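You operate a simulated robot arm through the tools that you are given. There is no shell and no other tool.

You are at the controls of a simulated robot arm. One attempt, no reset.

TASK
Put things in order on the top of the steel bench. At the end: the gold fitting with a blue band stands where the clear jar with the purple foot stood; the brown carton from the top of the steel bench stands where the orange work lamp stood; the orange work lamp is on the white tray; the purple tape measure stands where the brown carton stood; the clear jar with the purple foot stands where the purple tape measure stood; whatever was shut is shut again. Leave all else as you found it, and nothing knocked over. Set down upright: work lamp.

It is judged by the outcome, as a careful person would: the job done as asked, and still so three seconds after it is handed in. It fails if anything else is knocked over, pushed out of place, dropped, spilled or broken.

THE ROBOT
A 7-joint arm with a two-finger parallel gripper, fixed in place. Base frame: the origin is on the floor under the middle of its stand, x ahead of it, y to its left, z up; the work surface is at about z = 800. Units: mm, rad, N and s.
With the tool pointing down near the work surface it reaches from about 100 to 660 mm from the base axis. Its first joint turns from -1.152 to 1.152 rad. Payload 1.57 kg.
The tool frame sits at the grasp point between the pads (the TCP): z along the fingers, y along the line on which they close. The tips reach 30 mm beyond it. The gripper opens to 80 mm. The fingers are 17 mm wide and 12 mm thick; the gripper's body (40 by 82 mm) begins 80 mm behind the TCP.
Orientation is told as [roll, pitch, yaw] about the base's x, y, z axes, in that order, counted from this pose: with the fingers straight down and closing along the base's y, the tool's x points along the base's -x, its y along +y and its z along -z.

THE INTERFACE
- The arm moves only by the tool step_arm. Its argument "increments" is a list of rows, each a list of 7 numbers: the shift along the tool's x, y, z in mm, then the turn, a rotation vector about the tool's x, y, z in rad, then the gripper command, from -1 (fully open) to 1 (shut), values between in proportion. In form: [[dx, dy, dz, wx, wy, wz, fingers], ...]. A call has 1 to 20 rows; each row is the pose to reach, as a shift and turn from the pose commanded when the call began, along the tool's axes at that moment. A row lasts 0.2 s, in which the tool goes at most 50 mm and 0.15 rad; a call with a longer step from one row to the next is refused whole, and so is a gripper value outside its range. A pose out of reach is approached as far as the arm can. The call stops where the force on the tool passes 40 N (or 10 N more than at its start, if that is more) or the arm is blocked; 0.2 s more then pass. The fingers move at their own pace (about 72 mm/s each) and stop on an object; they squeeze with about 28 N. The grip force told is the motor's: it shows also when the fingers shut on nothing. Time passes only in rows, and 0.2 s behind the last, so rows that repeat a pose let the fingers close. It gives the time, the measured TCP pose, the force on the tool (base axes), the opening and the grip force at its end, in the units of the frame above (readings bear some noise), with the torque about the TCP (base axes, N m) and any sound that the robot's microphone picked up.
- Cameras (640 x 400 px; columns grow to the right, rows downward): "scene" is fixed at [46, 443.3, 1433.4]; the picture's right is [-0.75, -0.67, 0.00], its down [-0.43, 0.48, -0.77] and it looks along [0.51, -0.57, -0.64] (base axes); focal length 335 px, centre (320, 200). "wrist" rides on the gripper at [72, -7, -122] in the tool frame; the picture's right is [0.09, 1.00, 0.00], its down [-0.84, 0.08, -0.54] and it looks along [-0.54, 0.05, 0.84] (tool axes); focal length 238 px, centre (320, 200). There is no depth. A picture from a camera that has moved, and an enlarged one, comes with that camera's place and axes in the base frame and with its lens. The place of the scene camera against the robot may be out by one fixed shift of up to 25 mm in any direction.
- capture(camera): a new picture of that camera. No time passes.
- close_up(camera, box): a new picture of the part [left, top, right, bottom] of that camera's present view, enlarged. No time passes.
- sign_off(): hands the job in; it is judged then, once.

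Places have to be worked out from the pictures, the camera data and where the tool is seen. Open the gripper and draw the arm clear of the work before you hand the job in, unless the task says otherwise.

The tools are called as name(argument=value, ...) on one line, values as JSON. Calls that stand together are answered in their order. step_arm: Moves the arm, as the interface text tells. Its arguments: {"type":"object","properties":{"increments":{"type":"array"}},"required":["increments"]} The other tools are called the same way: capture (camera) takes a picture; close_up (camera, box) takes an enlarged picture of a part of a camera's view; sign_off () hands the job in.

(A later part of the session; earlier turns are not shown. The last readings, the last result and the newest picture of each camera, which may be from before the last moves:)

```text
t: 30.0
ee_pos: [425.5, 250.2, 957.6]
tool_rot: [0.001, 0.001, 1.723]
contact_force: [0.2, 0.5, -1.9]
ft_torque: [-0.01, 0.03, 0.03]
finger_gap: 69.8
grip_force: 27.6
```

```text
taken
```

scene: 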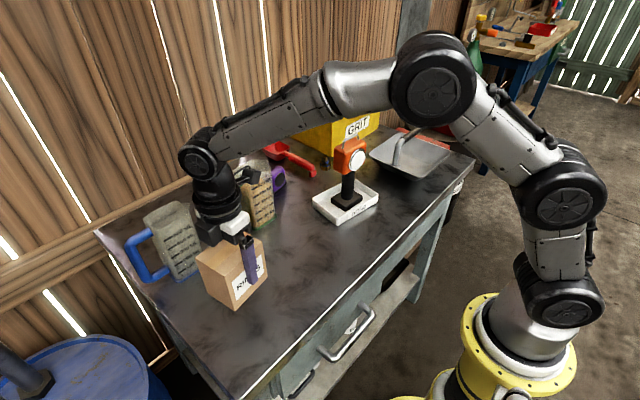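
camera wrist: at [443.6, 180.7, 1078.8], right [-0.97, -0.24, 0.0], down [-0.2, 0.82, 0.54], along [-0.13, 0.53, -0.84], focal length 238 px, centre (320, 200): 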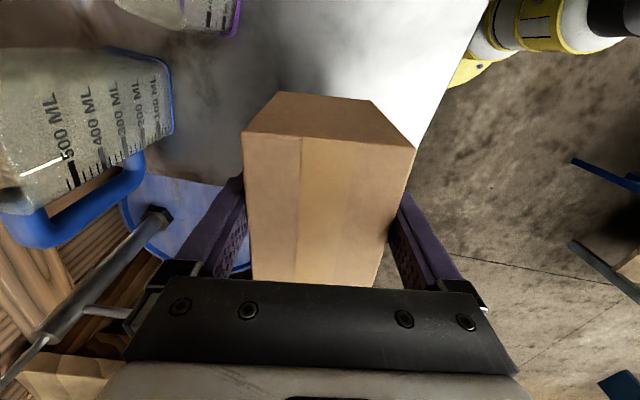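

The carton is above the lamp's old spot and hangs level. Lowering it to about 5 mm above the bench, then in fine steps.

step_arm(increments=[[0, 0, 25, 0, 0, 0, 1], [0, 0, 50, 0, 0, 0, 1], [0, 0, 75, 0, 0, 0, 1], [0, 0, 85, 0, 0, 0, 1], [0, 0, 87, 0, 0, 0, 1], [0, 0, 89, 0, 0, 0, 1], [0, 0, 89, 0, 0, 0, 1]])

close_up(camera="scene", box=[150, 180, 310, 340])

```text
t: 31.6
ee_pos: [425.2, 251.0, 866.4]
tool_rot: [0.0, 0.0, 1.723]
contact_force: [0.6, 0.7, -1.5]
ft_torque: [0.02, 0.02, 0.02]
finger_gap: 69.8
grip_force: 27.7
```

```text
2.50 times, centred on (230, 260) of scene
camera zoom: at [46.0, 443.3, 1433.4], right [-0.75, -0.67, 0.0], down [-0.43, 0.48, -0.77], along [0.51, -0.57, -0.64], focal length 837 px, centre (545, 50)
```

zoom: 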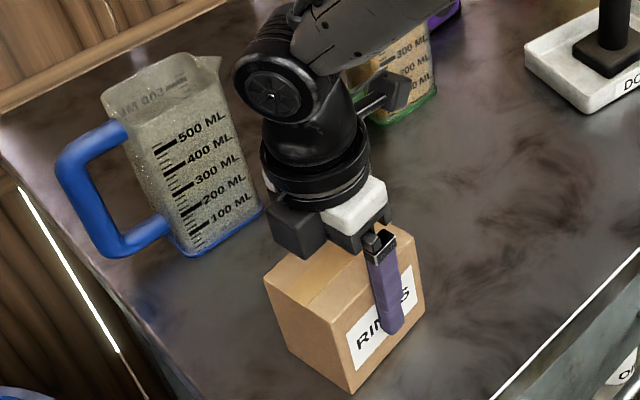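

Nearly down, still about 1–2 N of weight on the gripper. A couple of 1 mm steps to feel the bench.

step_arm(increments=[[0, 0, 1, 0, 0, 0, 1], [0, 0, 1, 0, 0, 0, 1]])

step_arm(increments=[[0, 0, 1, 0, 0, 0, 1], [0, 0, 1, 0, 0, 0, 1]])

```text
t: 32.2
ee_pos: [425.3, 250.4, 867.1]
tool_rot: [-0.001, -0.001, 1.723]
contact_force: [0.4, -0.6, -1.7]
ft_torque: [0.02, -0.01, 0.0]
finger_gap: 69.5
grip_force: 27.8
```

```text
t: 32.8
ee_pos: [425.3, 250.9, 865.7]
tool_rot: [-0.002, -0.001, 1.723]
contact_force: [-2.4, -2.1, 9.2]
ft_torque: [-0.3, 0.52, 0.02]
finger_gap: 69.5
grip_force: 27.8
```

Contact with the bench (+9 N). I'll ease off 1 mm and open.

step_arm(increments=[[0, 0, -1, 0, 0, 0, 1], [0, 0, -1, 0, 0, 0, 0], [0, 0, -1, 0, 0, 0, -1], [0, 0, -1, 0, 0, 0, -1], [0, 0, -1, 0, 0, 0, -1]])

capture(camera="wrist")

```text
t: 34.0
ee_pos: [424.6, 251.3, 865.9]
tool_rot: [0.001, 0.0, 1.724]
contact_force: [-0.6, 0.7, -0.1]
ft_torque: [-0.02, -0.01, -0.01]
finger_gap: 80.4
grip_force: 0.2
```

```text
taken
camera wrist: at [442.3, 180.6, 988.2], right [-0.97, -0.24, 0.0], down [-0.2, 0.82, 0.54], along [-0.13, 0.53, -0.84], focal length 238 px, centre (320, 200)
```

wrist: 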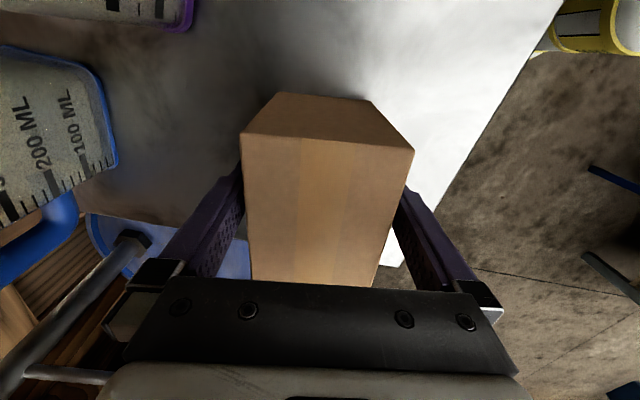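

The carton is free on its new spot with clearance on both sides. I'll rise straight up, then swing over to face the tape measure with the gripper back at yaw 0.

step_arm(increments=[[0, 0, -40, 0, 0, 0, -1], [0, 0, -85, 0, 0, 0, -1], [0, 0, -130, 0, 0, 0, -1], [0, 0, -175, 0, 0, 0, -1], [0, 0, -220, 0, 0, 0, -1], [0, 0, -235, 0, 0, 0, -1], [28, -2, -235, 0, 0, 0.14, -1], [56, -4, -235, 0, 0, 0.285, -1], [84, -6, -235, 0, 0, 0.43, -1], [112, -8, -235, 0, 0, 0.575, -1], [140, -10, -235, 0, 0, 0.72, -1], [168, -12, -235, 0, 0, 0.865, -1], [196, -14, -235, 0, 0, 1.01, -1], [224, -16, -235, 0, 0, 1.155, -1], [252, -18, -235, 0, 0, 1.3, -1], [280, -20, -235, 0, 0, 1.445, -1], [308, -22, -235, 0, 0, 1.59, -1], [339, -24.6, -235, 0, 0, 1.723, -1], [339, -24.6, -235, 0, 0, 1.723, -1]])

capture(camera="wrist")

capture(camera="scene")

```text
t: 38.0
ee_pos: [500.3, -80.9, 1101.2]
tool_rot: [0.001, 0.0, -0.002]
contact_force: [0.5, -0.3, 0.8]
ft_torque: [0.01, 0.01, -0.02]
finger_gap: 79.7
grip_force: 0.1
```

```text
taken
camera wrist: at [428.5, -87.6, 1222.4], right [-0.09, 1.0, 0.0], down [0.84, 0.08, 0.54], along [0.54, 0.05, -0.84], focal length 238 px, centre (320, 200)
```

wrist: 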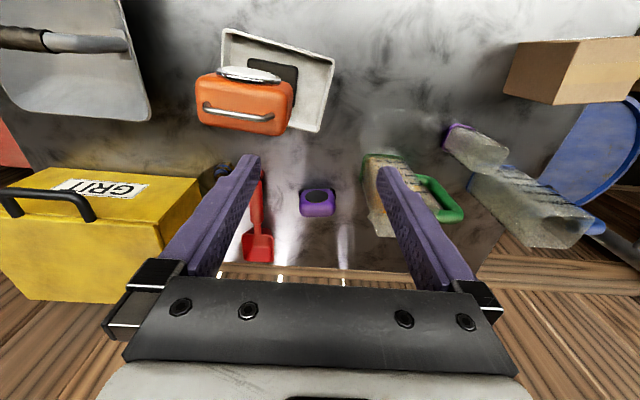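

```text
taken
```

scene: 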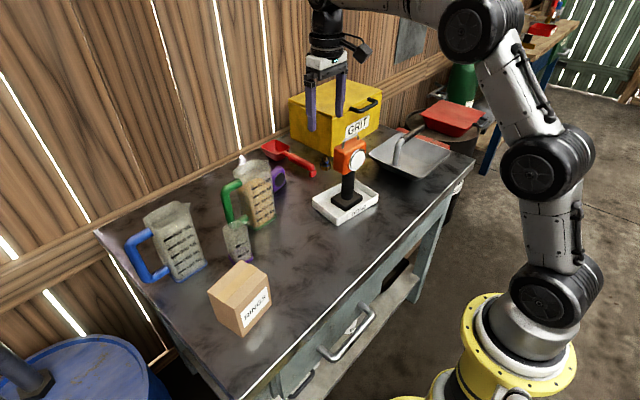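

close_up(camera="wrist", box=[240, 130, 400, 270])

close_up(camera="scene", box=[240, 130, 340, 230])

```text
2.86 times, centred on (320, 200) of wrist
camera zoom: at [428.5, -87.6, 1222.4], right [-0.09, 1.0, 0.0], down [0.84, 0.08, 0.54], along [0.54, 0.05, -0.84], focal length 681 px, centre (320, 200)
```

zoom: 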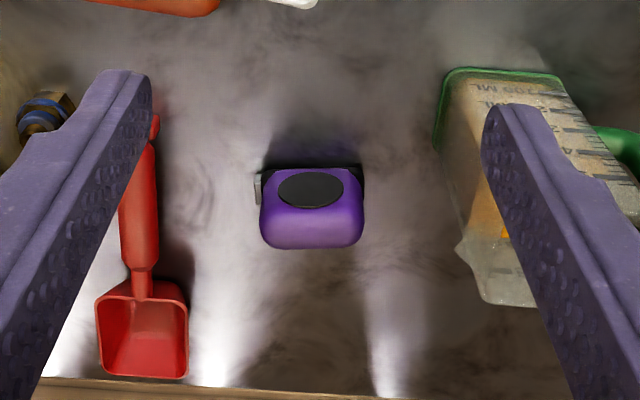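

```text
4.00 times, centred on (290, 180) of scene
camera zoom: at [46.0, 443.3, 1433.4], right [-0.75, -0.67, 0.0], down [-0.43, 0.48, -0.77], along [0.51, -0.57, -0.64], focal length 1340 px, centre (440, 280)
```

zoom: 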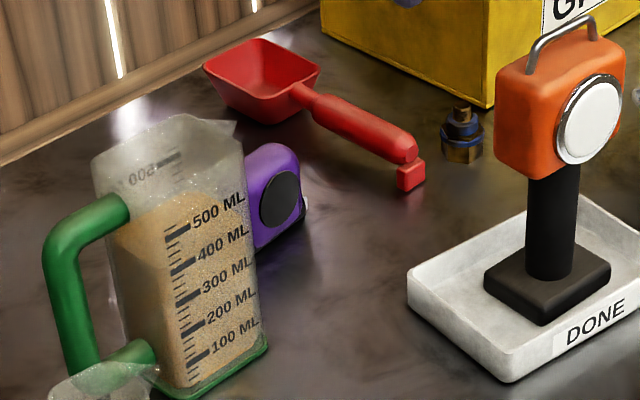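

The tape measure stands with its face toward the robot: about 68 mm wide along y and 31 mm thick, centred near (687, −71) with its top at z≈857. That is beyond vertical reach, so I'll tilt the fingers 0.4 rad outward and move nearer at a safe height to test reach.

step_arm(increments=[[-30, 2, 10, 0, -0.1, 0, -1], [-60, 4, 20, 0, -0.2, 0, -1], [-90, 6, 35, 0, -0.3, 0, -1], [-120, 8, 50, 0, -0.4, 0, -1], [-150, 9, 70, 0, -0.4, 0, -1], [-150, 9, 70, 0, -0.4, 0, -1]])

capture(camera="wrist")

capture(camera="scene")

```text
t: 39.4
ee_pos: [650.6, -72.2, 1031.8]
tool_rot: [0.0, -0.403, 0.001]
contact_force: [-0.3, 0.4, 0.4]
ft_torque: [-0.01, 0.03, 0.0]
finger_gap: 80.0
grip_force: 0.0
```

```text
taken
camera wrist: at [537.2, -78.9, 1115.9], right [-0.08, 1.0, -0.04], down [0.56, 0.08, 0.83], along [0.83, 0.05, -0.56], focal length 238 px, centre (320, 200)
```

wrist: 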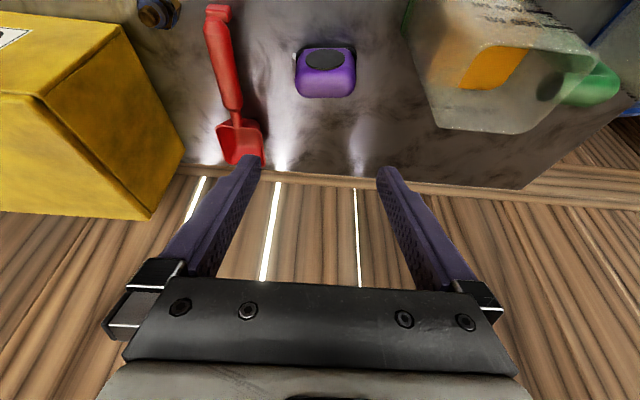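

```text
taken
```

scene: 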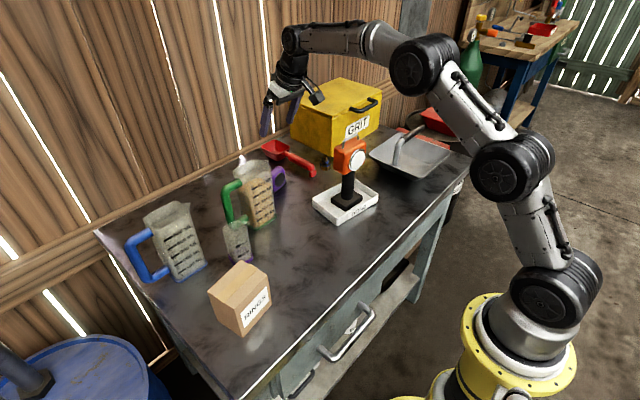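

close_up(camera="wrist", box=[260, 20, 400, 120])

close_up(camera="wrist", box=[100, 0, 300, 170])

```text
4.00 times, centred on (330, 70) of wrist
camera zoom: at [537.2, -78.9, 1115.9], right [-0.08, 1.0, -0.04], down [0.56, 0.08, 0.83], along [0.83, 0.05, -0.56], focal length 953 px, centre (280, 720)
```

zoom: 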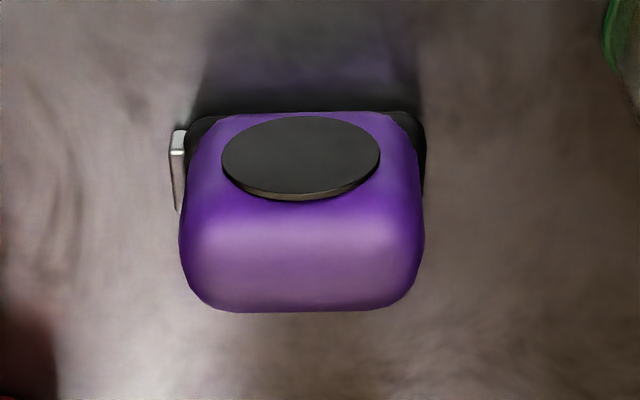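

```text
2.35 times, centred on (200, 85) of wrist
camera zoom: at [537.2, -78.9, 1115.9], right [-0.08, 1.0, -0.04], down [0.56, 0.08, 0.83], along [0.83, 0.05, -0.56], focal length 561 px, centre (602, 471)
```

zoom: 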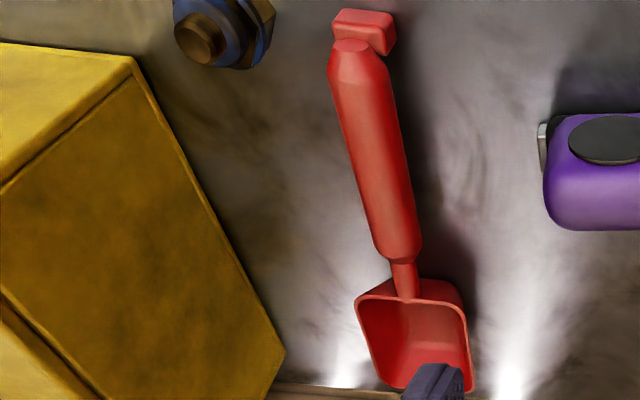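

The tape is about 69 mm wide with yaw ≈ +6°, centred at about (688, −70.5), and its top is at z≈855. I'll rotate the gripper +0.1 rad to match and move above it.

step_arm(increments=[[1.5, 0.6, 35, -0.013, 0, -0.031, -1], [3, 1.2, 70, -0.026, 0, -0.062, -1], [4.6, 1.7, 103, -0.039, 0, -0.092, -1], [4.6, 1.7, 103, -0.039, 0, -0.092, -1]])

capture(camera="wrist")

capture(camera="scene")

```text
t: 40.4
ee_pos: [686.0, -70.5, 936.3]
tool_rot: [-0.001, -0.399, 0.102]
contact_force: [-0.9, 0.4, -0.4]
ft_torque: [0.05, 0.0, -0.01]
finger_gap: 80.1
grip_force: 0.1
```

```text
taken
camera wrist: at [574.7, -87.9, 1020.3], right [-0.18, 0.98, -0.04], down [0.55, 0.13, 0.83], along [0.82, 0.13, -0.56], focal length 238 px, centre (320, 200)
```

wrist: 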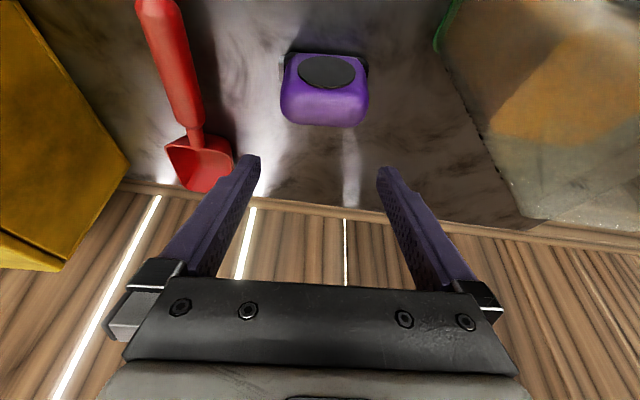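

```text
taken
```

scene: 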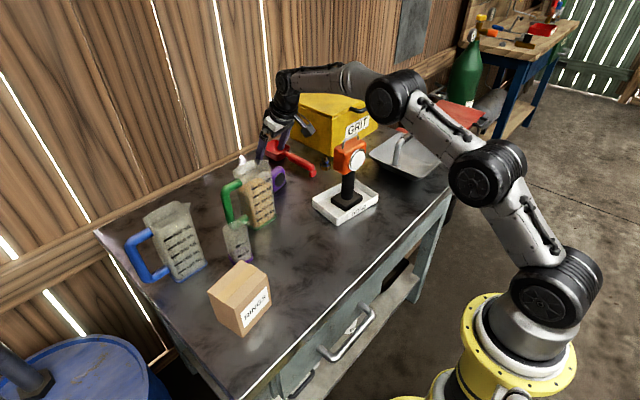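

close_up(camera="wrist", box=[250, 30, 400, 140])

close_up(camera="scene", box=[220, 100, 380, 230])

```text
3.64 times, centred on (325, 85) of wrist
camera zoom: at [574.7, -87.9, 1020.3], right [-0.18, 0.98, -0.04], down [0.55, 0.13, 0.83], along [0.82, 0.13, -0.56], focal length 867 px, centre (302, 618)
```

zoom: 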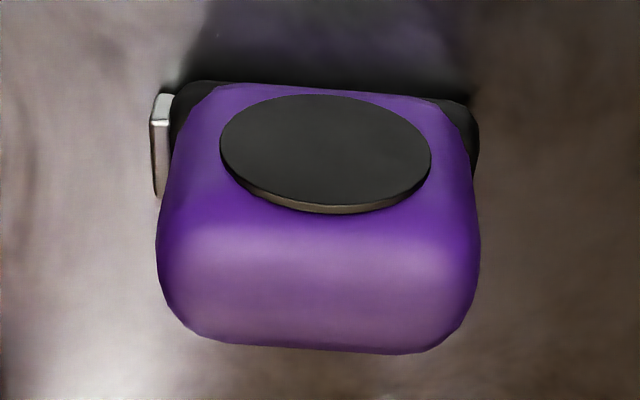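

```text
3.08 times, centred on (300, 165) of scene
camera zoom: at [46.0, 443.3, 1433.4], right [-0.75, -0.67, 0.0], down [-0.43, 0.48, -0.77], along [0.51, -0.57, -0.64], focal length 1030 px, centre (382, 308)
```

zoom: 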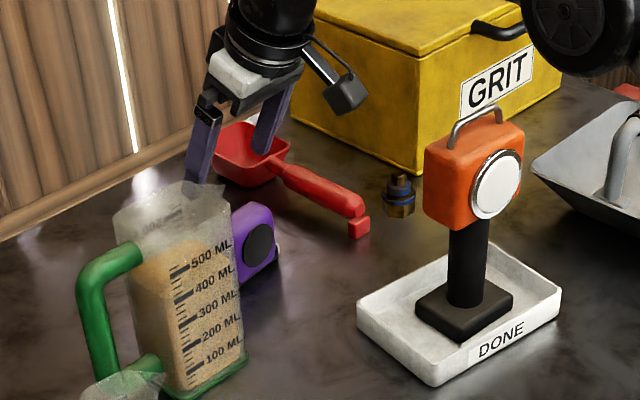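

The tape is centred between the fingers (about −0.3 mm), with roughly 1.5° of yaw left to correct. I'll descend vertically to where the tips reach its top and look again.

step_arm(increments=[[9, 0, 23, -0.005, 0, -0.012, -1], [18, 0, 46, -0.01, 0, -0.023, -1], [21, 0, 52, -0.01, 0, -0.023, -1], [21, 0, 52, -0.01, 0, -0.023, -1]])

capture(camera="wrist")

close_up(camera="wrist", box=[220, 30, 420, 210])

close_up(camera="scene", box=[220, 100, 380, 230])

```text
t: 41.4
ee_pos: [688.4, -70.0, 880.8]
tool_rot: [-0.001, -0.4, 0.126]
contact_force: [0.5, -0.1, -0.6]
ft_torque: [0.01, 0.0, 0.02]
finger_gap: 79.9
grip_force: 0.1
```

```text
taken
camera wrist: at [576.4, -91.3, 964.0], right [-0.21, 0.98, -0.04], down [0.55, 0.15, 0.83], along [0.81, 0.15, -0.56], focal length 238 px, centre (320, 200)
```

wrist: 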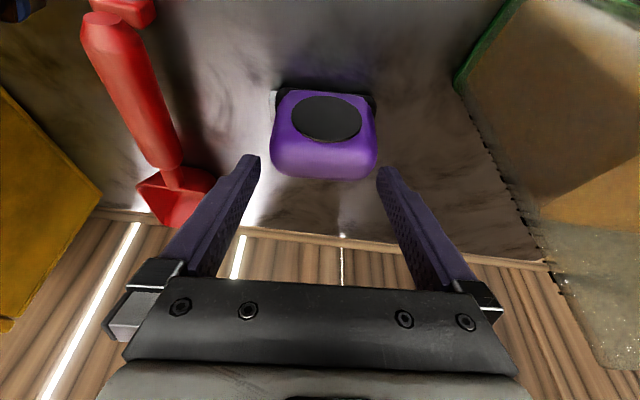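

```text
2.22 times, centred on (320, 120) of wrist
camera zoom: at [576.4, -91.3, 964.0], right [-0.21, 0.98, -0.04], down [0.55, 0.15, 0.83], along [0.81, 0.15, -0.56], focal length 530 px, centre (320, 378)
```

zoom: 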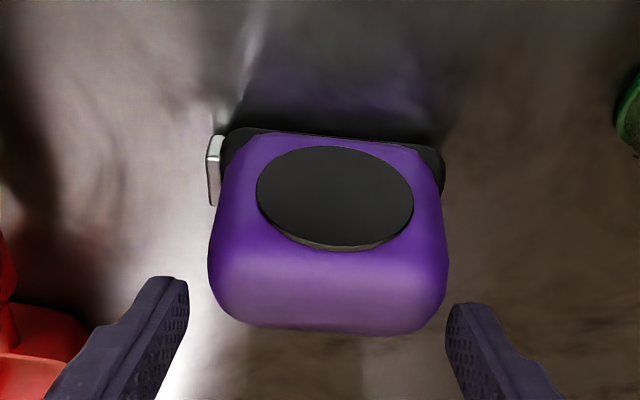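

```text
3.08 times, centred on (300, 165) of scene
camera zoom: at [46.0, 443.3, 1433.4], right [-0.75, -0.67, 0.0], down [-0.43, 0.48, -0.77], along [0.51, -0.57, -0.64], focal length 1030 px, centre (382, 308)
```

zoom: 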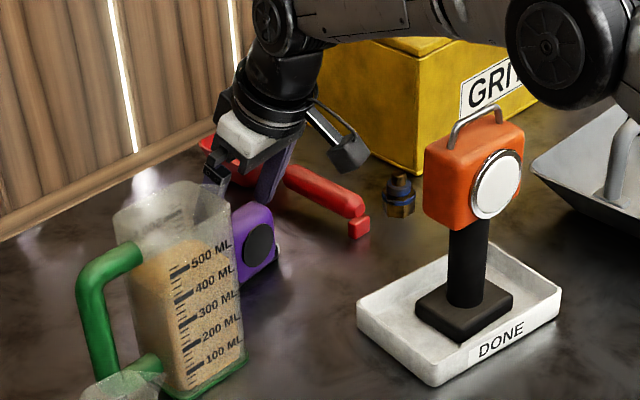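

Still centred (≈0.1 mm off). I'll go down the last 45 mm so the pads straddle the sides, then stop and check the forces.

step_arm(increments=[[6, 0, 14, 0, 0, 0, -1], [12, 0, 28, 0, 0, 0, -1], [17.5, 0, 41, 0, 0, 0, -1], [17.5, 0, 41, 0, 0, 0, -1]])

capture(camera="wrist")

close_up(camera="scene", box=[220, 100, 380, 230])

```text
t: 42.4
ee_pos: [685.9, -71.4, 835.9]
tool_rot: [0.0, -0.401, 0.126]
contact_force: [0.3, -0.9, -0.7]
ft_torque: [-0.03, -0.01, -0.02]
finger_gap: 79.7
grip_force: 0.1
```

```text
taken
camera wrist: at [575.5, -92.1, 919.0], right [-0.21, 0.98, -0.04], down [0.55, 0.15, 0.82], along [0.81, 0.15, -0.56], focal length 238 px, centre (320, 200)
```

wrist: 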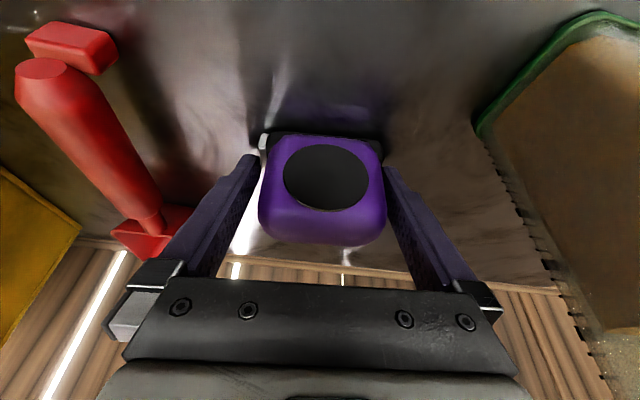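

```text
3.08 times, centred on (300, 165) of scene
camera zoom: at [46.0, 443.3, 1433.4], right [-0.75, -0.67, 0.0], down [-0.43, 0.48, -0.77], along [0.51, -0.57, -0.64], focal length 1030 px, centre (382, 308)
```

zoom: 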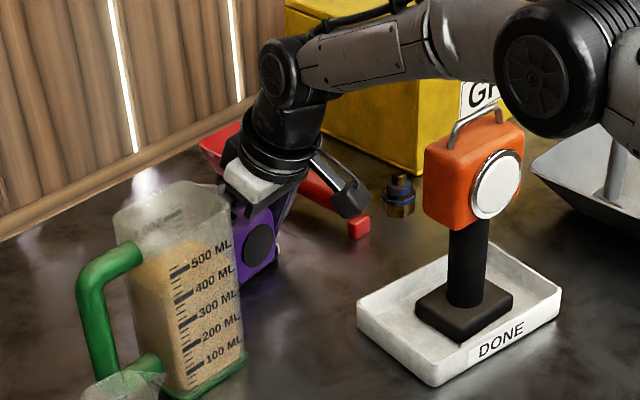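

No contact and the tape lies between the pads. Closing and then lifting slightly.

step_arm(increments=[[0, 0, 0, 0, 0, 0, 0.3], [0, 0, 0, 0, 0, 0, 1], [0, 0, 0, 0, 0, 0, 1], [0, 0, 0, 0, 0, 0, 1]])

capture(camera="wrist")

```text
t: 43.4
ee_pos: [686.7, -71.9, 835.0]
tool_rot: [-0.001, -0.4, 0.126]
contact_force: [1.2, 0.3, 0.4]
ft_torque: [0.03, -0.03, -0.02]
finger_gap: 69.7
grip_force: 28.1
```

```text
taken
camera wrist: at [575.5, -92.0, 919.2], right [-0.21, 0.98, -0.04], down [0.55, 0.15, 0.82], along [0.81, 0.15, -0.56], focal length 238 px, centre (320, 200)
```

wrist: 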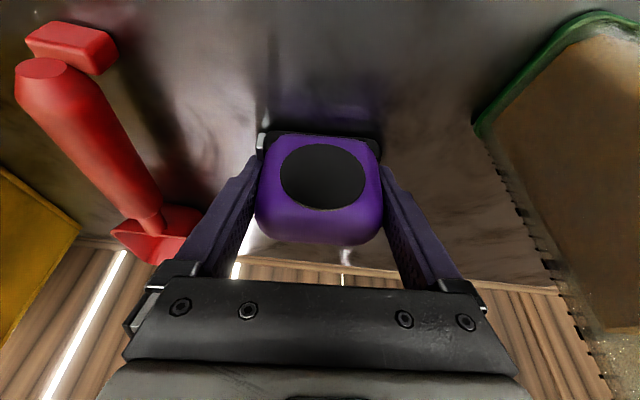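

Gripped at 69.7 mm. Lifting 30 mm vertically to check hold.

step_arm(increments=[[-4, 0, -9, 0, 0, 0, 1], [-8, 0, -18, 0, 0, 0, 1], [-11.7, 0, -27.6, 0, 0, 0, 1], [-11.7, 0, -27.6, 0, 0, 0, 1]])

capture(camera="wrist")

close_up(camera="scene", box=[220, 100, 380, 230])

```text
t: 44.4
ee_pos: [686.7, -71.4, 864.9]
tool_rot: [0.0, -0.401, 0.126]
contact_force: [-0.8, 0.0, -2.3]
ft_torque: [-0.03, 0.03, -0.01]
finger_gap: 69.8
grip_force: 28.0
```

```text
taken
camera wrist: at [575.5, -91.8, 948.5], right [-0.21, 0.98, -0.04], down [0.55, 0.15, 0.82], along [0.81, 0.15, -0.56], focal length 238 px, centre (320, 200)
```

wrist: 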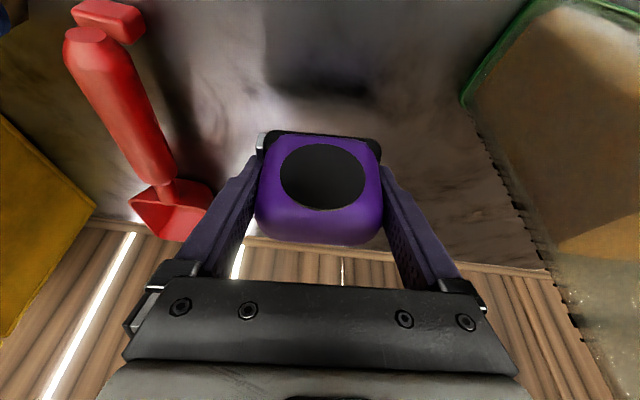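

```text
3.08 times, centred on (300, 165) of scene
camera zoom: at [46.1, 443.3, 1433.4], right [-0.75, -0.67, 0.0], down [-0.43, 0.48, -0.77], along [0.51, -0.57, -0.64], focal length 1030 px, centre (382, 308)
```

zoom: 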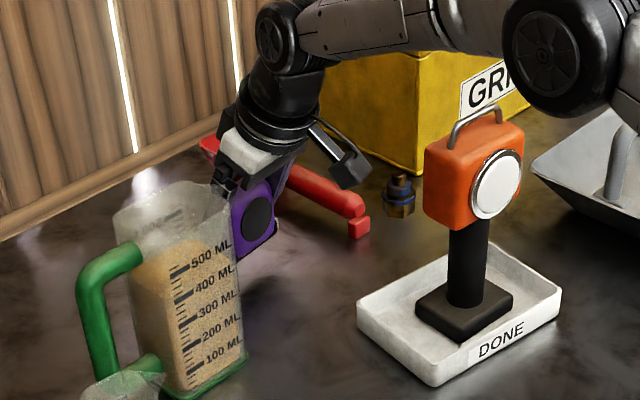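

The tape is held steady (about 0.25 kg). I'll lift it to z≈1060, then carry it on a straight line back to the carton's old spot with the same tilt.

step_arm(increments=[[-15, 0, -36, 0, 0, 0, 1], [-31, 0, -73, 0, 0, 0, 1], [-47, 0, -110, 0, 0, 0, 1], [-62, 0, -147, 0, 0, 0, 1], [-75.9, 0, -179.6, 0, 0, 0, 1], [-52, 17, -189.8, 0, 0, 0, 1], [-26, 36, -200.5, 0, 0, 0, 1], [1, 56, -212, 0, 0, 0, 1], [28, 75.5, -223.5, 0, 0, 0, 1], [55, 95, -235, 0, 0, 0, 1], [82, 114.5, -246.3, 0, 0, 0, 1], [109, 134, -257.7, 0, 0, 0, 1], [136, 154, -269, 0, 0, 0, 1], [157, 169, -278, 0, 0, 0, 1], [165.9, 175.6, -281.8, 0, 0, 0, 1], [165.9, 175.6, -281.8, 0, 0, 0, 1]])

capture(camera="scene")

capture(camera="wrist")

```text
t: 47.8
ee_pos: [403.6, 71.2, 1058.9]
tool_rot: [0.0, -0.4, 0.125]
contact_force: [0.7, -1.0, -2.6]
ft_torque: [-0.01, -0.01, -0.04]
finger_gap: 69.8
grip_force: 27.9
```

```text
taken
```

scene: 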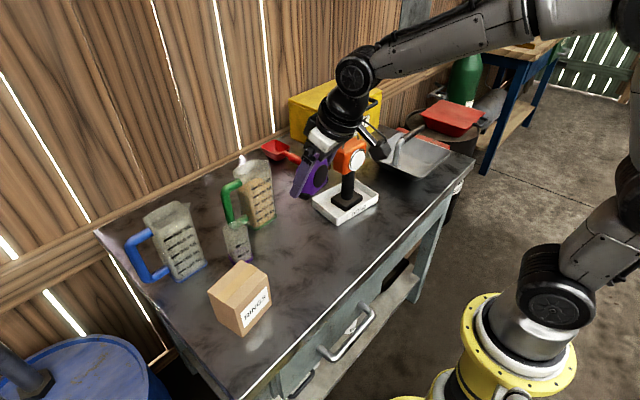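

```text
taken
camera wrist: at [291.3, 50.6, 1142.8], right [-0.21, 0.98, -0.04], down [0.55, 0.15, 0.83], along [0.81, 0.15, -0.56], focal length 238 px, centre (320, 200)
```

wrist: 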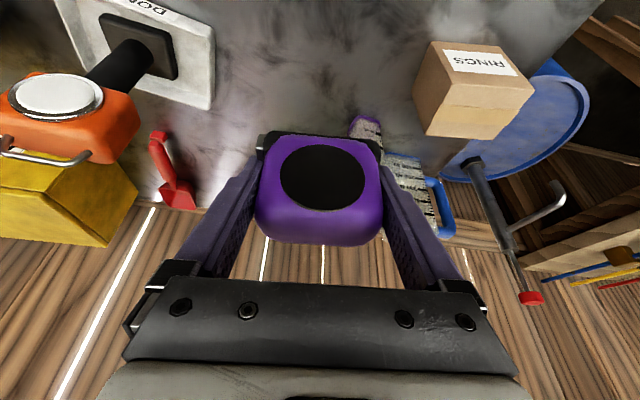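

Above the carton's old spot with nothing nearby. Lowering vertically to a few mm above the bench.

step_arm(increments=[[15, 0, 36, 0, 0, 0, 1], [31, 0, 73, 0, 0, 0, 1], [47, 0, 110, 0, 0, 0, 1], [62, 0, 147, 0, 0, 0, 1], [76, 0, 179.6, 0, 0, 0, 1], [82, 0, 194, 0, 0, 0, 1], [85, 0, 201, 0, 0, 0, 1], [85, 0, 201, 0, 0, 0, 1]])

close_up(camera="scene", box=[220, 140, 400, 300])

```text
t: 49.6
ee_pos: [404.2, 71.7, 841.8]
tool_rot: [0.0, -0.399, 0.125]
contact_force: [1.2, 0.3, -2.3]
ft_torque: [0.01, -0.02, -0.04]
finger_gap: 70.0
grip_force: 28.2
```

```text
2.50 times, centred on (310, 220) of scene
camera zoom: at [46.0, 443.3, 1433.4], right [-0.75, -0.67, 0.0], down [-0.43, 0.48, -0.77], along [0.51, -0.57, -0.64], focal length 837 px, centre (345, 150)
```

zoom: 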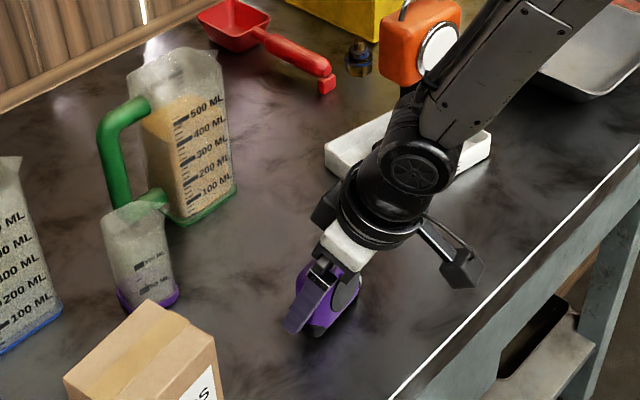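

About 5 mm to go; I'll nudge −1.5 mm sideways and lower in fine steps.

step_arm(increments=[[0.8, -1, 1.8, 0, 0, 0, 1], [1.6, -1.5, 3.7, 0, 0, 0, 1], [1.6, -1.5, 3.7, 0, 0, 0, 1]])

step_arm(increments=[[0.4, 0, 0.92, 0, 0, 0, 1], [0.4, 0, 0.92, 0, 0, 0, 1]])

step_arm(increments=[[0.4, 0, 0.92, 0, 0, 0, 1], [0.4, 0, 0.92, 0, 0, 0, 1]])

```text
t: 50.4
ee_pos: [405.1, 70.2, 838.2]
tool_rot: [0.002, -0.401, 0.125]
contact_force: [-0.6, 0.1, -2.4]
ft_torque: [0.04, -0.02, 0.0]
finger_gap: 70.1
grip_force: 27.9
```

```text
t: 51.0
ee_pos: [404.5, 70.0, 835.9]
tool_rot: [0.0, -0.399, 0.126]
contact_force: [-0.4, -0.2, -1.9]
ft_torque: [0.02, -0.03, 0.03]
finger_gap: 69.8
grip_force: 27.7
```

```text
t: 51.6
ee_pos: [403.9, 70.3, 834.8]
tool_rot: [-0.001, -0.401, 0.126]
contact_force: [-0.6, 0.2, -2.6]
ft_torque: [0.02, 0.01, -0.01]
finger_gap: 69.6
grip_force: 28.3
```

step_arm(increments=[[0.2, 0, 0.46, 0, 0, 0, 1], [0.4, 0, 0.92, 0, 0, 0, 1]])

close_up(camera="scene", box=[270, 230, 350, 300])

```text
t: 52.2
ee_pos: [405.0, 69.3, 834.8]
tool_rot: [-0.001, -0.401, 0.122]
contact_force: [-0.6, -0.9, 0.8]
ft_torque: [-0.06, 0.04, -0.02]
finger_gap: 69.9
grip_force: 28.1
```

```text
5.71 times, centred on (310, 265) of scene
camera zoom: at [46.0, 443.3, 1433.4], right [-0.75, -0.67, 0.0], down [-0.43, 0.48, -0.77], along [0.51, -0.57, -0.64], focal length 1914 px, centre (377, -171)
```

zoom: 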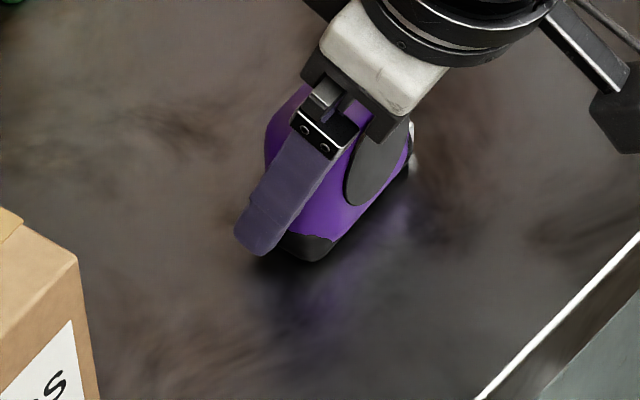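

The weight has come off (+0.8 N), so the tape rests on the bench. Opening the fingers.

step_arm(increments=[[0, 0, 0, 0, 0, 0, 0.2], [0, 0, 0, 0, 0, 0, -0.5], [0, 0, 0, 0, 0, 0, -1], [0, 0, 0, 0, 0, 0, -1]])

capture(camera="wrist")

close_up(camera="scene", box=[270, 230, 350, 300])

```text
t: 53.2
ee_pos: [404.6, 70.0, 835.1]
tool_rot: [0.001, -0.399, 0.128]
contact_force: [0.4, 0.4, -0.7]
ft_torque: [0.0, -0.01, 0.02]
finger_gap: 80.1
grip_force: 0.1
```

```text
taken
camera wrist: at [293.4, 49.3, 918.5], right [-0.21, 0.98, -0.04], down [0.55, 0.15, 0.83], along [0.81, 0.15, -0.56], focal length 238 px, centre (320, 200)
```

wrist: 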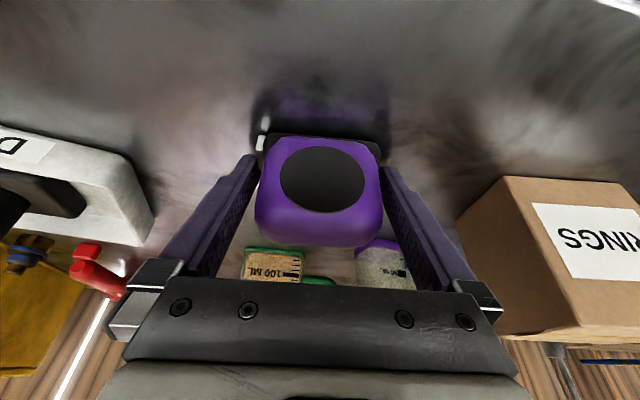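

```text
5.71 times, centred on (310, 265) of scene
camera zoom: at [46.0, 443.3, 1433.4], right [-0.75, -0.67, 0.0], down [-0.43, 0.48, -0.77], along [0.51, -0.57, -0.64], focal length 1914 px, centre (377, -171)
```

zoom: 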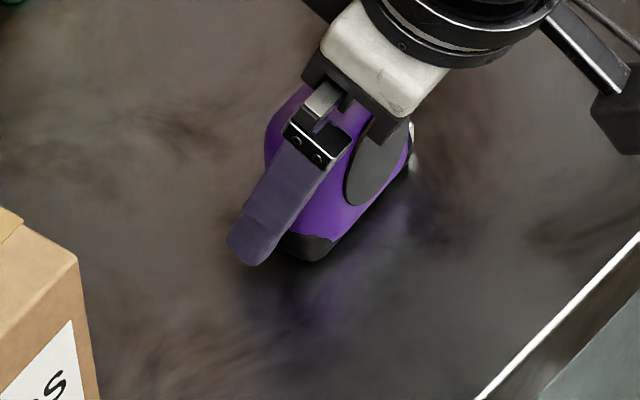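

The tape stands free on the carton's old spot. I'll lift straight up and go look at the jar with the same outward tilt.

step_arm(increments=[[-12, 0, -28, 0, 0, 0, -1], [-28, 0, -66, 0, 0, 0, -1], [-44, 0, -104, 0, 0, 0, -1], [-60, 0, -142, 0, 0, 0, -1], [-62, 30, -147, 0.016, 0, 0.039, -1], [-65, 60, -147, 0.033, 0, 0.078, -1], [-66, 80, -147, 0.049, 0, 0.116, -1], [-66, 80, -147, 0.049, 0, 0.116, -1]])

capture(camera="wrist")

capture(camera="scene")

```text
t: 55.0
ee_pos: [398.0, 149.4, 996.1]
tool_rot: [-0.002, -0.401, -0.001]
contact_force: [0.1, 0.6, -1.0]
ft_torque: [0.03, -0.02, 0.01]
finger_gap: 80.1
grip_force: 0.1
```

```text
taken
camera wrist: at [285.1, 144.0, 1079.9], right [-0.08, 1.0, -0.04], down [0.56, 0.08, 0.83], along [0.82, 0.05, -0.56], focal length 238 px, centre (320, 200)
```

wrist: 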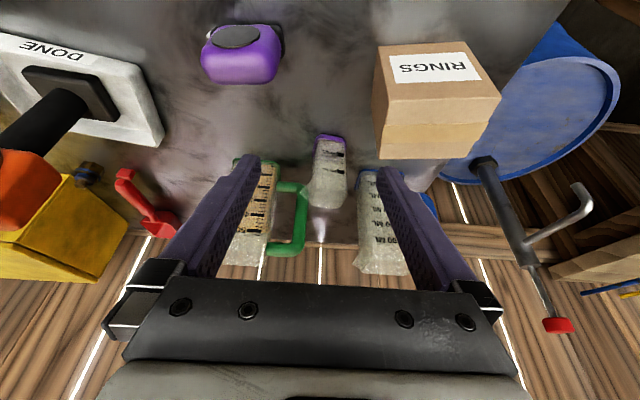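

```text
taken
```

scene: 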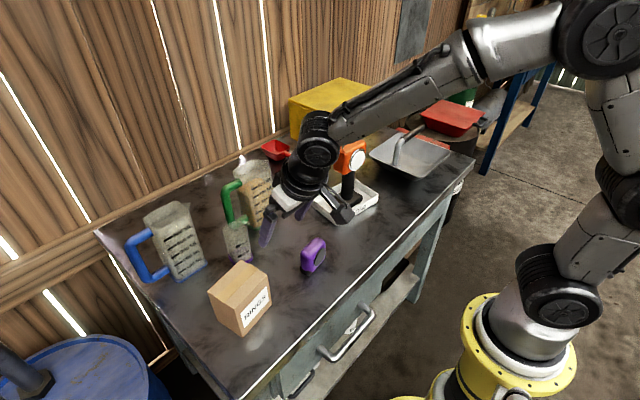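

close_up(camera="wrist", box=[270, 110, 390, 230])

close_up(camera="wrist", box=[210, 110, 450, 290])

close_up(camera="scene", box=[190, 180, 290, 280])

```text
3.33 times, centred on (330, 170) of wrist
camera zoom: at [285.1, 144.0, 1079.9], right [-0.08, 1.0, -0.04], down [0.56, 0.08, 0.83], along [0.82, 0.05, -0.56], focal length 794 px, centre (287, 300)
```

zoom: 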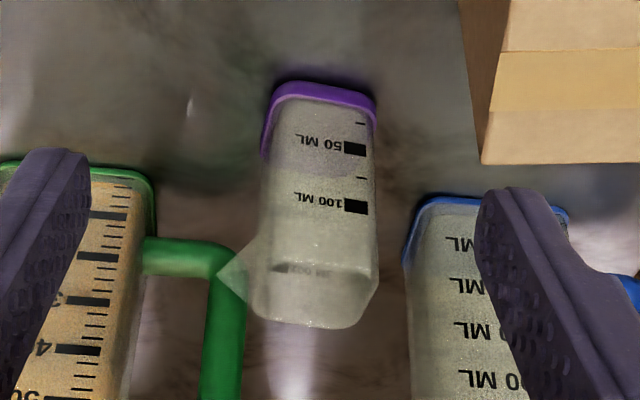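

```text
2.22 times, centred on (330, 200) of wrist
camera zoom: at [285.1, 144.0, 1079.9], right [-0.08, 1.0, -0.04], down [0.56, 0.08, 0.83], along [0.82, 0.05, -0.56], focal length 530 px, centre (298, 200)
```

zoom: 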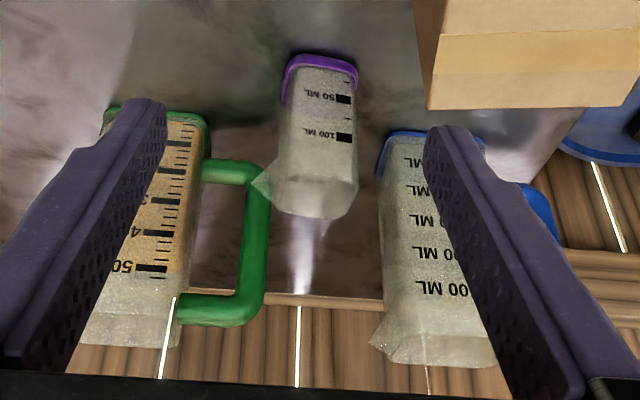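

```text
4.00 times, centred on (240, 230) of scene
camera zoom: at [46.0, 443.3, 1433.4], right [-0.75, -0.67, 0.0], down [-0.43, 0.48, -0.77], along [0.51, -0.57, -0.64], focal length 1340 px, centre (640, 80)
```

zoom: 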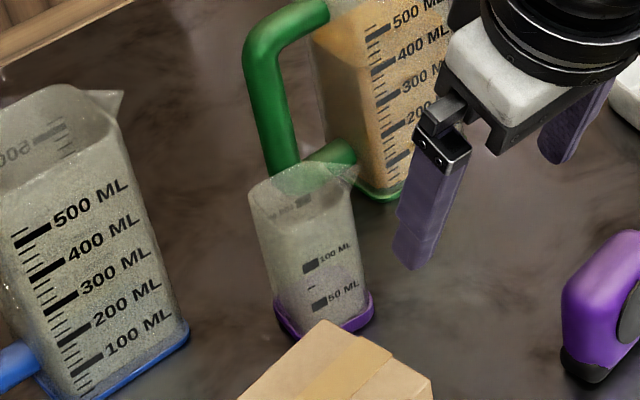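

The jar looks empty, about 47 mm square and 93 mm tall, centred near (550, 171), with a pour spout on its −y rim. A tilt of ~0.6 rad lets the fingers pass in front of the spout; I'll move to a pre-grasp position on that line and look again.

step_arm(increments=[[-22, 5, 2, 0, -0.05, 0, -1], [-44, 10, 20, 0, -0.1, 0, -1], [-48, 15, 40, 0, -0.15, 0, -1], [-47, 21, 72, 0, -0.2, 0, -1], [-47, 21, 72, 0, -0.2, 0, -1]])

capture(camera="wrist")

close_up(camera="wrist", box=[240, 60, 400, 220])

capture(camera="scene")

```text
t: 56.2
ee_pos: [469.6, 171.0, 948.1]
tool_rot: [-0.001, -0.601, -0.003]
contact_force: [0.0, -0.1, 0.9]
ft_torque: [-0.02, 0.02, -0.03]
finger_gap: 80.1
grip_force: 0.2
```

```text
taken
camera wrist: at [341.7, 164.1, 1007.1], right [-0.08, 1.0, -0.05], down [0.38, 0.08, 0.92], along [0.92, 0.05, -0.39], focal length 238 px, centre (320, 200)
```

wrist: 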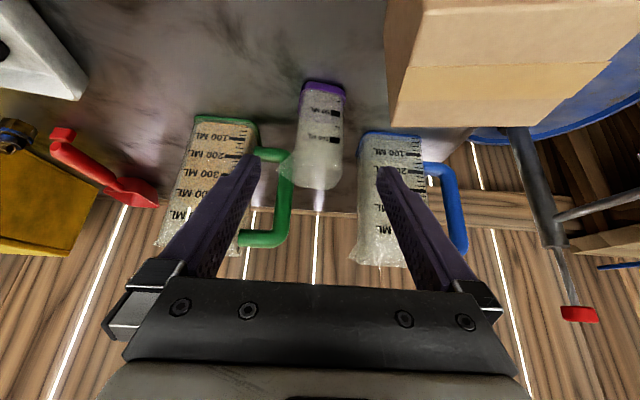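

```text
2.50 times, centred on (320, 140) of wrist
camera zoom: at [341.7, 164.1, 1007.1], right [-0.08, 1.0, -0.05], down [0.38, 0.08, 0.92], along [0.92, 0.05, -0.39], focal length 596 px, centre (320, 350)
```

zoom: 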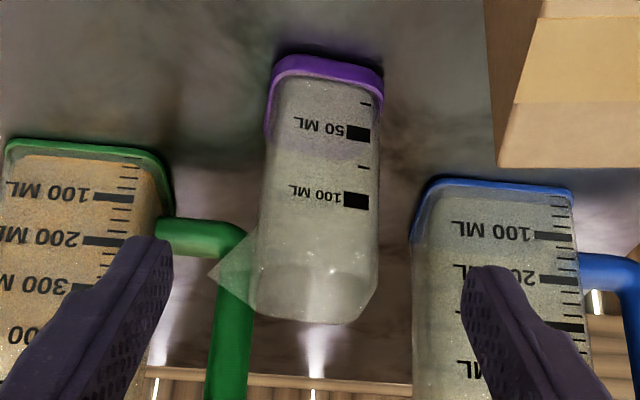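

```text
taken
```

scene: 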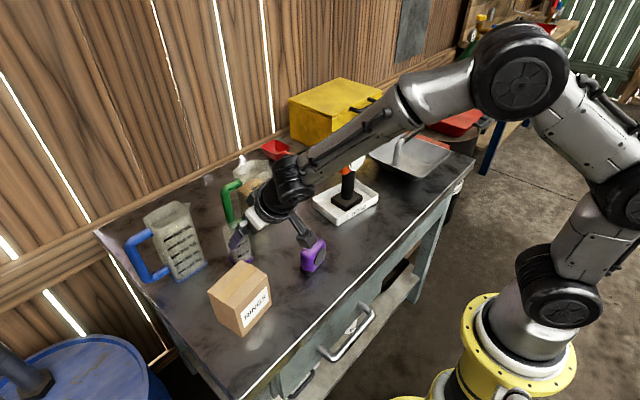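

The jar's centre comes out near (547, 169), yaw ≈ −3°. I'll advance along the tool axis part way and check the finger clearance around it.

step_arm(increments=[[1.4, -1.7, 15, 0.009, 0, 0.012, -1], [1.4, -1.7, 35, 0.017, 0, 0.025, -1], [1.4, -1.7, 55, 0.017, 0, 0.025, -1], [1.4, -1.7, 75, 0.017, 0, 0.025, -1], [1.4, -1.7, 75, 0.017, 0, 0.025, -1]])

capture(camera="wrist")

close_up(camera="scene", box=[190, 170, 340, 320])

```text
t: 57.4
ee_pos: [511.8, 169.4, 885.4]
tool_rot: [0.0, -0.602, -0.031]
contact_force: [0.3, 0.6, -0.4]
ft_torque: [0.0, 0.02, -0.02]
finger_gap: 79.9
grip_force: 0.0
```

```text
taken
camera wrist: at [383.4, 167.5, 944.6], right [-0.05, 1.0, -0.05], down [0.39, 0.07, 0.92], along [0.92, 0.02, -0.39], focal length 238 px, centre (320, 200)
```

wrist: 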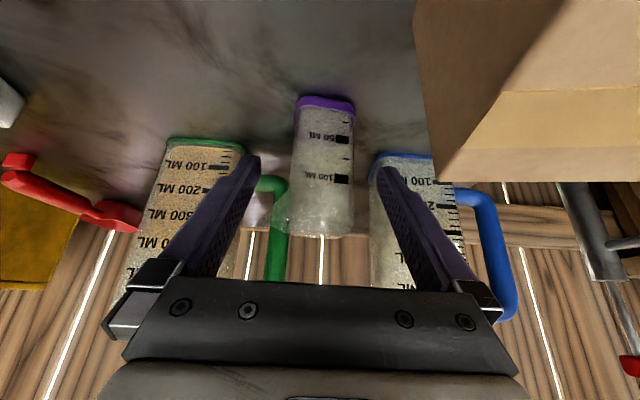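

```text
2.67 times, centred on (265, 245) of scene
camera zoom: at [46.0, 443.3, 1433.4], right [-0.75, -0.67, 0.0], down [-0.43, 0.48, -0.77], along [0.51, -0.57, -0.64], focal length 893 px, centre (467, 80)
```

zoom: 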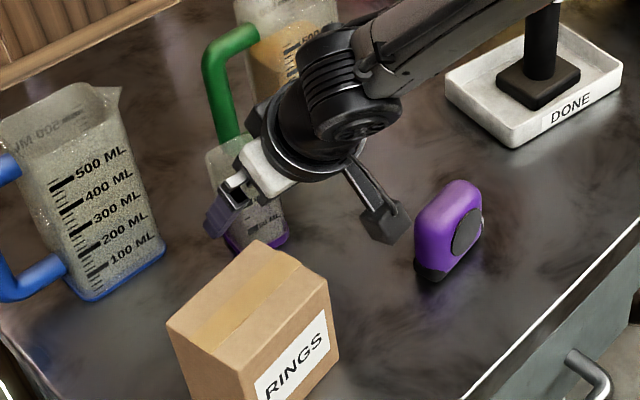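

The jar is centred within about 1.4 mm and the spout is clear of the left finger. Advancing the last 55 mm with a +1.2 mm correction.

step_arm(increments=[[0, 1.2, 14, 0, 0, 0, -1], [0, 1.2, 28, 0, 0, 0, -1], [0, 1.2, 42, 0, 0, 0, -1], [0, 1.2, 54, 0, 0, 0, -1], [0, 1.2, 54, 0, 0, 0, -1]])

capture(camera="wrist")

close_up(camera="scene", box=[190, 170, 340, 320])

```text
t: 58.6
ee_pos: [542.5, 169.7, 840.1]
tool_rot: [-0.002, -0.6, -0.031]
contact_force: [-0.2, 0.5, 0.1]
ft_torque: [-0.03, -0.02, 0.0]
finger_gap: 80.1
grip_force: 0.0
```

```text
taken
camera wrist: at [414.3, 167.2, 899.6], right [-0.05, 1.0, -0.05], down [0.39, 0.07, 0.92], along [0.92, 0.02, -0.39], focal length 238 px, centre (320, 200)
```

wrist: 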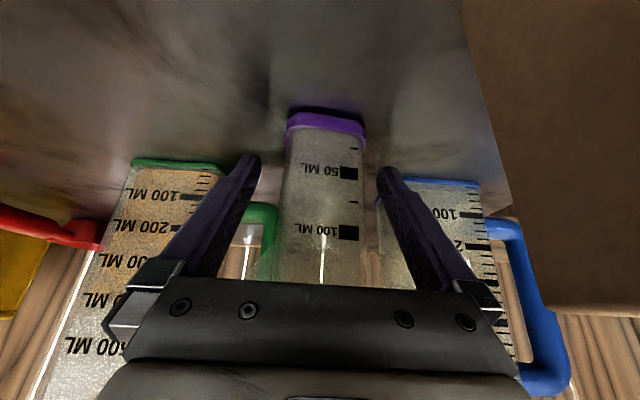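

```text
2.67 times, centred on (265, 245) of scene
camera zoom: at [46.0, 443.3, 1433.4], right [-0.75, -0.67, 0.0], down [-0.43, 0.48, -0.77], along [0.51, -0.57, -0.64], focal length 893 px, centre (467, 80)
```

zoom: 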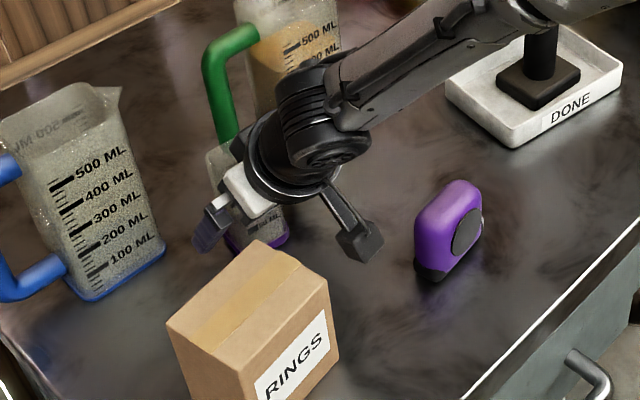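

The jar sits 2 mm to the right of centre between the fingers. I'll shift +2 mm and close.

step_arm(increments=[[0, 2, 0, 0, 0, 0, -1], [0, 2, 0, 0, 0, 0, 0], [0, 2, 0, 0, 0, 0, 1], [0, 2, 0, 0, 0, 0, 1], [0, 2, 0, 0, 0, 0, 1]])

capture(camera="wrist")

```text
t: 59.8
ee_pos: [541.8, 172.0, 840.7]
tool_rot: [0.0, -0.601, -0.031]
contact_force: [0.1, -0.1, -0.4]
ft_torque: [0.02, 0.0, -0.02]
finger_gap: 45.6
grip_force: 27.6
```

```text
taken
camera wrist: at [413.9, 169.0, 899.7], right [-0.04, 1.0, -0.05], down [0.39, 0.07, 0.92], along [0.92, 0.02, -0.39], focal length 238 px, centre (320, 200)
```

wrist: 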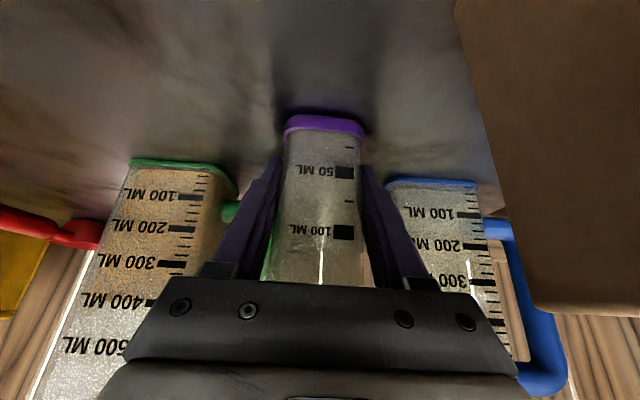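

Gripped at 45.6 mm without shifting the jar; its old centre is about (547, 172). Lifting vertically 30 mm to check.

step_arm(increments=[[-5.7, 0, -8.2, 0, 0, 0, 1], [-11.3, 0, -16.5, 0, 0, 0, 1], [-17, 0, -24.7, 0, 0, 0, 1], [-17, 0, -24.7, 0, 0, 0, 1]])

capture(camera="wrist")

close_up(camera="scene", box=[190, 150, 340, 300])

```text
t: 60.8
ee_pos: [542.0, 172.5, 869.8]
tool_rot: [0.001, -0.599, -0.032]
contact_force: [0.2, -0.5, -0.5]
ft_torque: [0.0, 0.02, -0.01]
finger_gap: 45.5
grip_force: 27.2
```

```text
taken
camera wrist: at [413.9, 169.0, 929.3], right [-0.05, 1.0, -0.05], down [0.39, 0.07, 0.92], along [0.92, 0.02, -0.39], focal length 238 px, centre (320, 200)
```

wrist: 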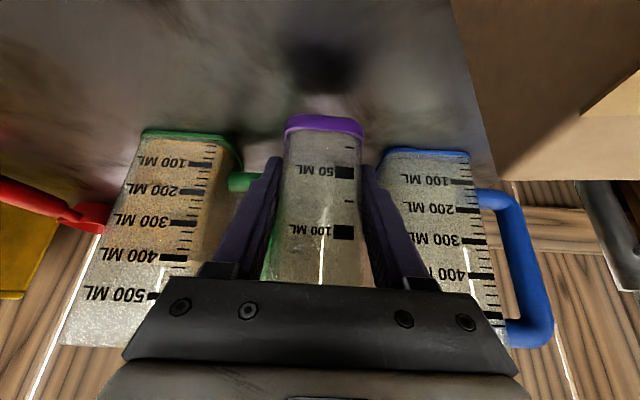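

```text
2.67 times, centred on (265, 225) of scene
camera zoom: at [46.0, 443.3, 1433.4], right [-0.75, -0.67, 0.0], down [-0.43, 0.48, -0.77], along [0.51, -0.57, -0.64], focal length 893 px, centre (467, 133)
```

zoom: 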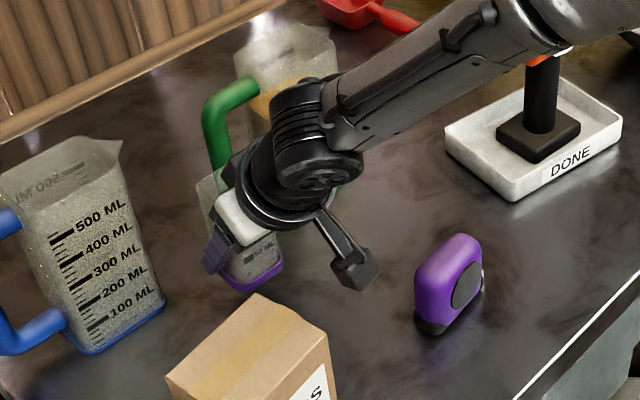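

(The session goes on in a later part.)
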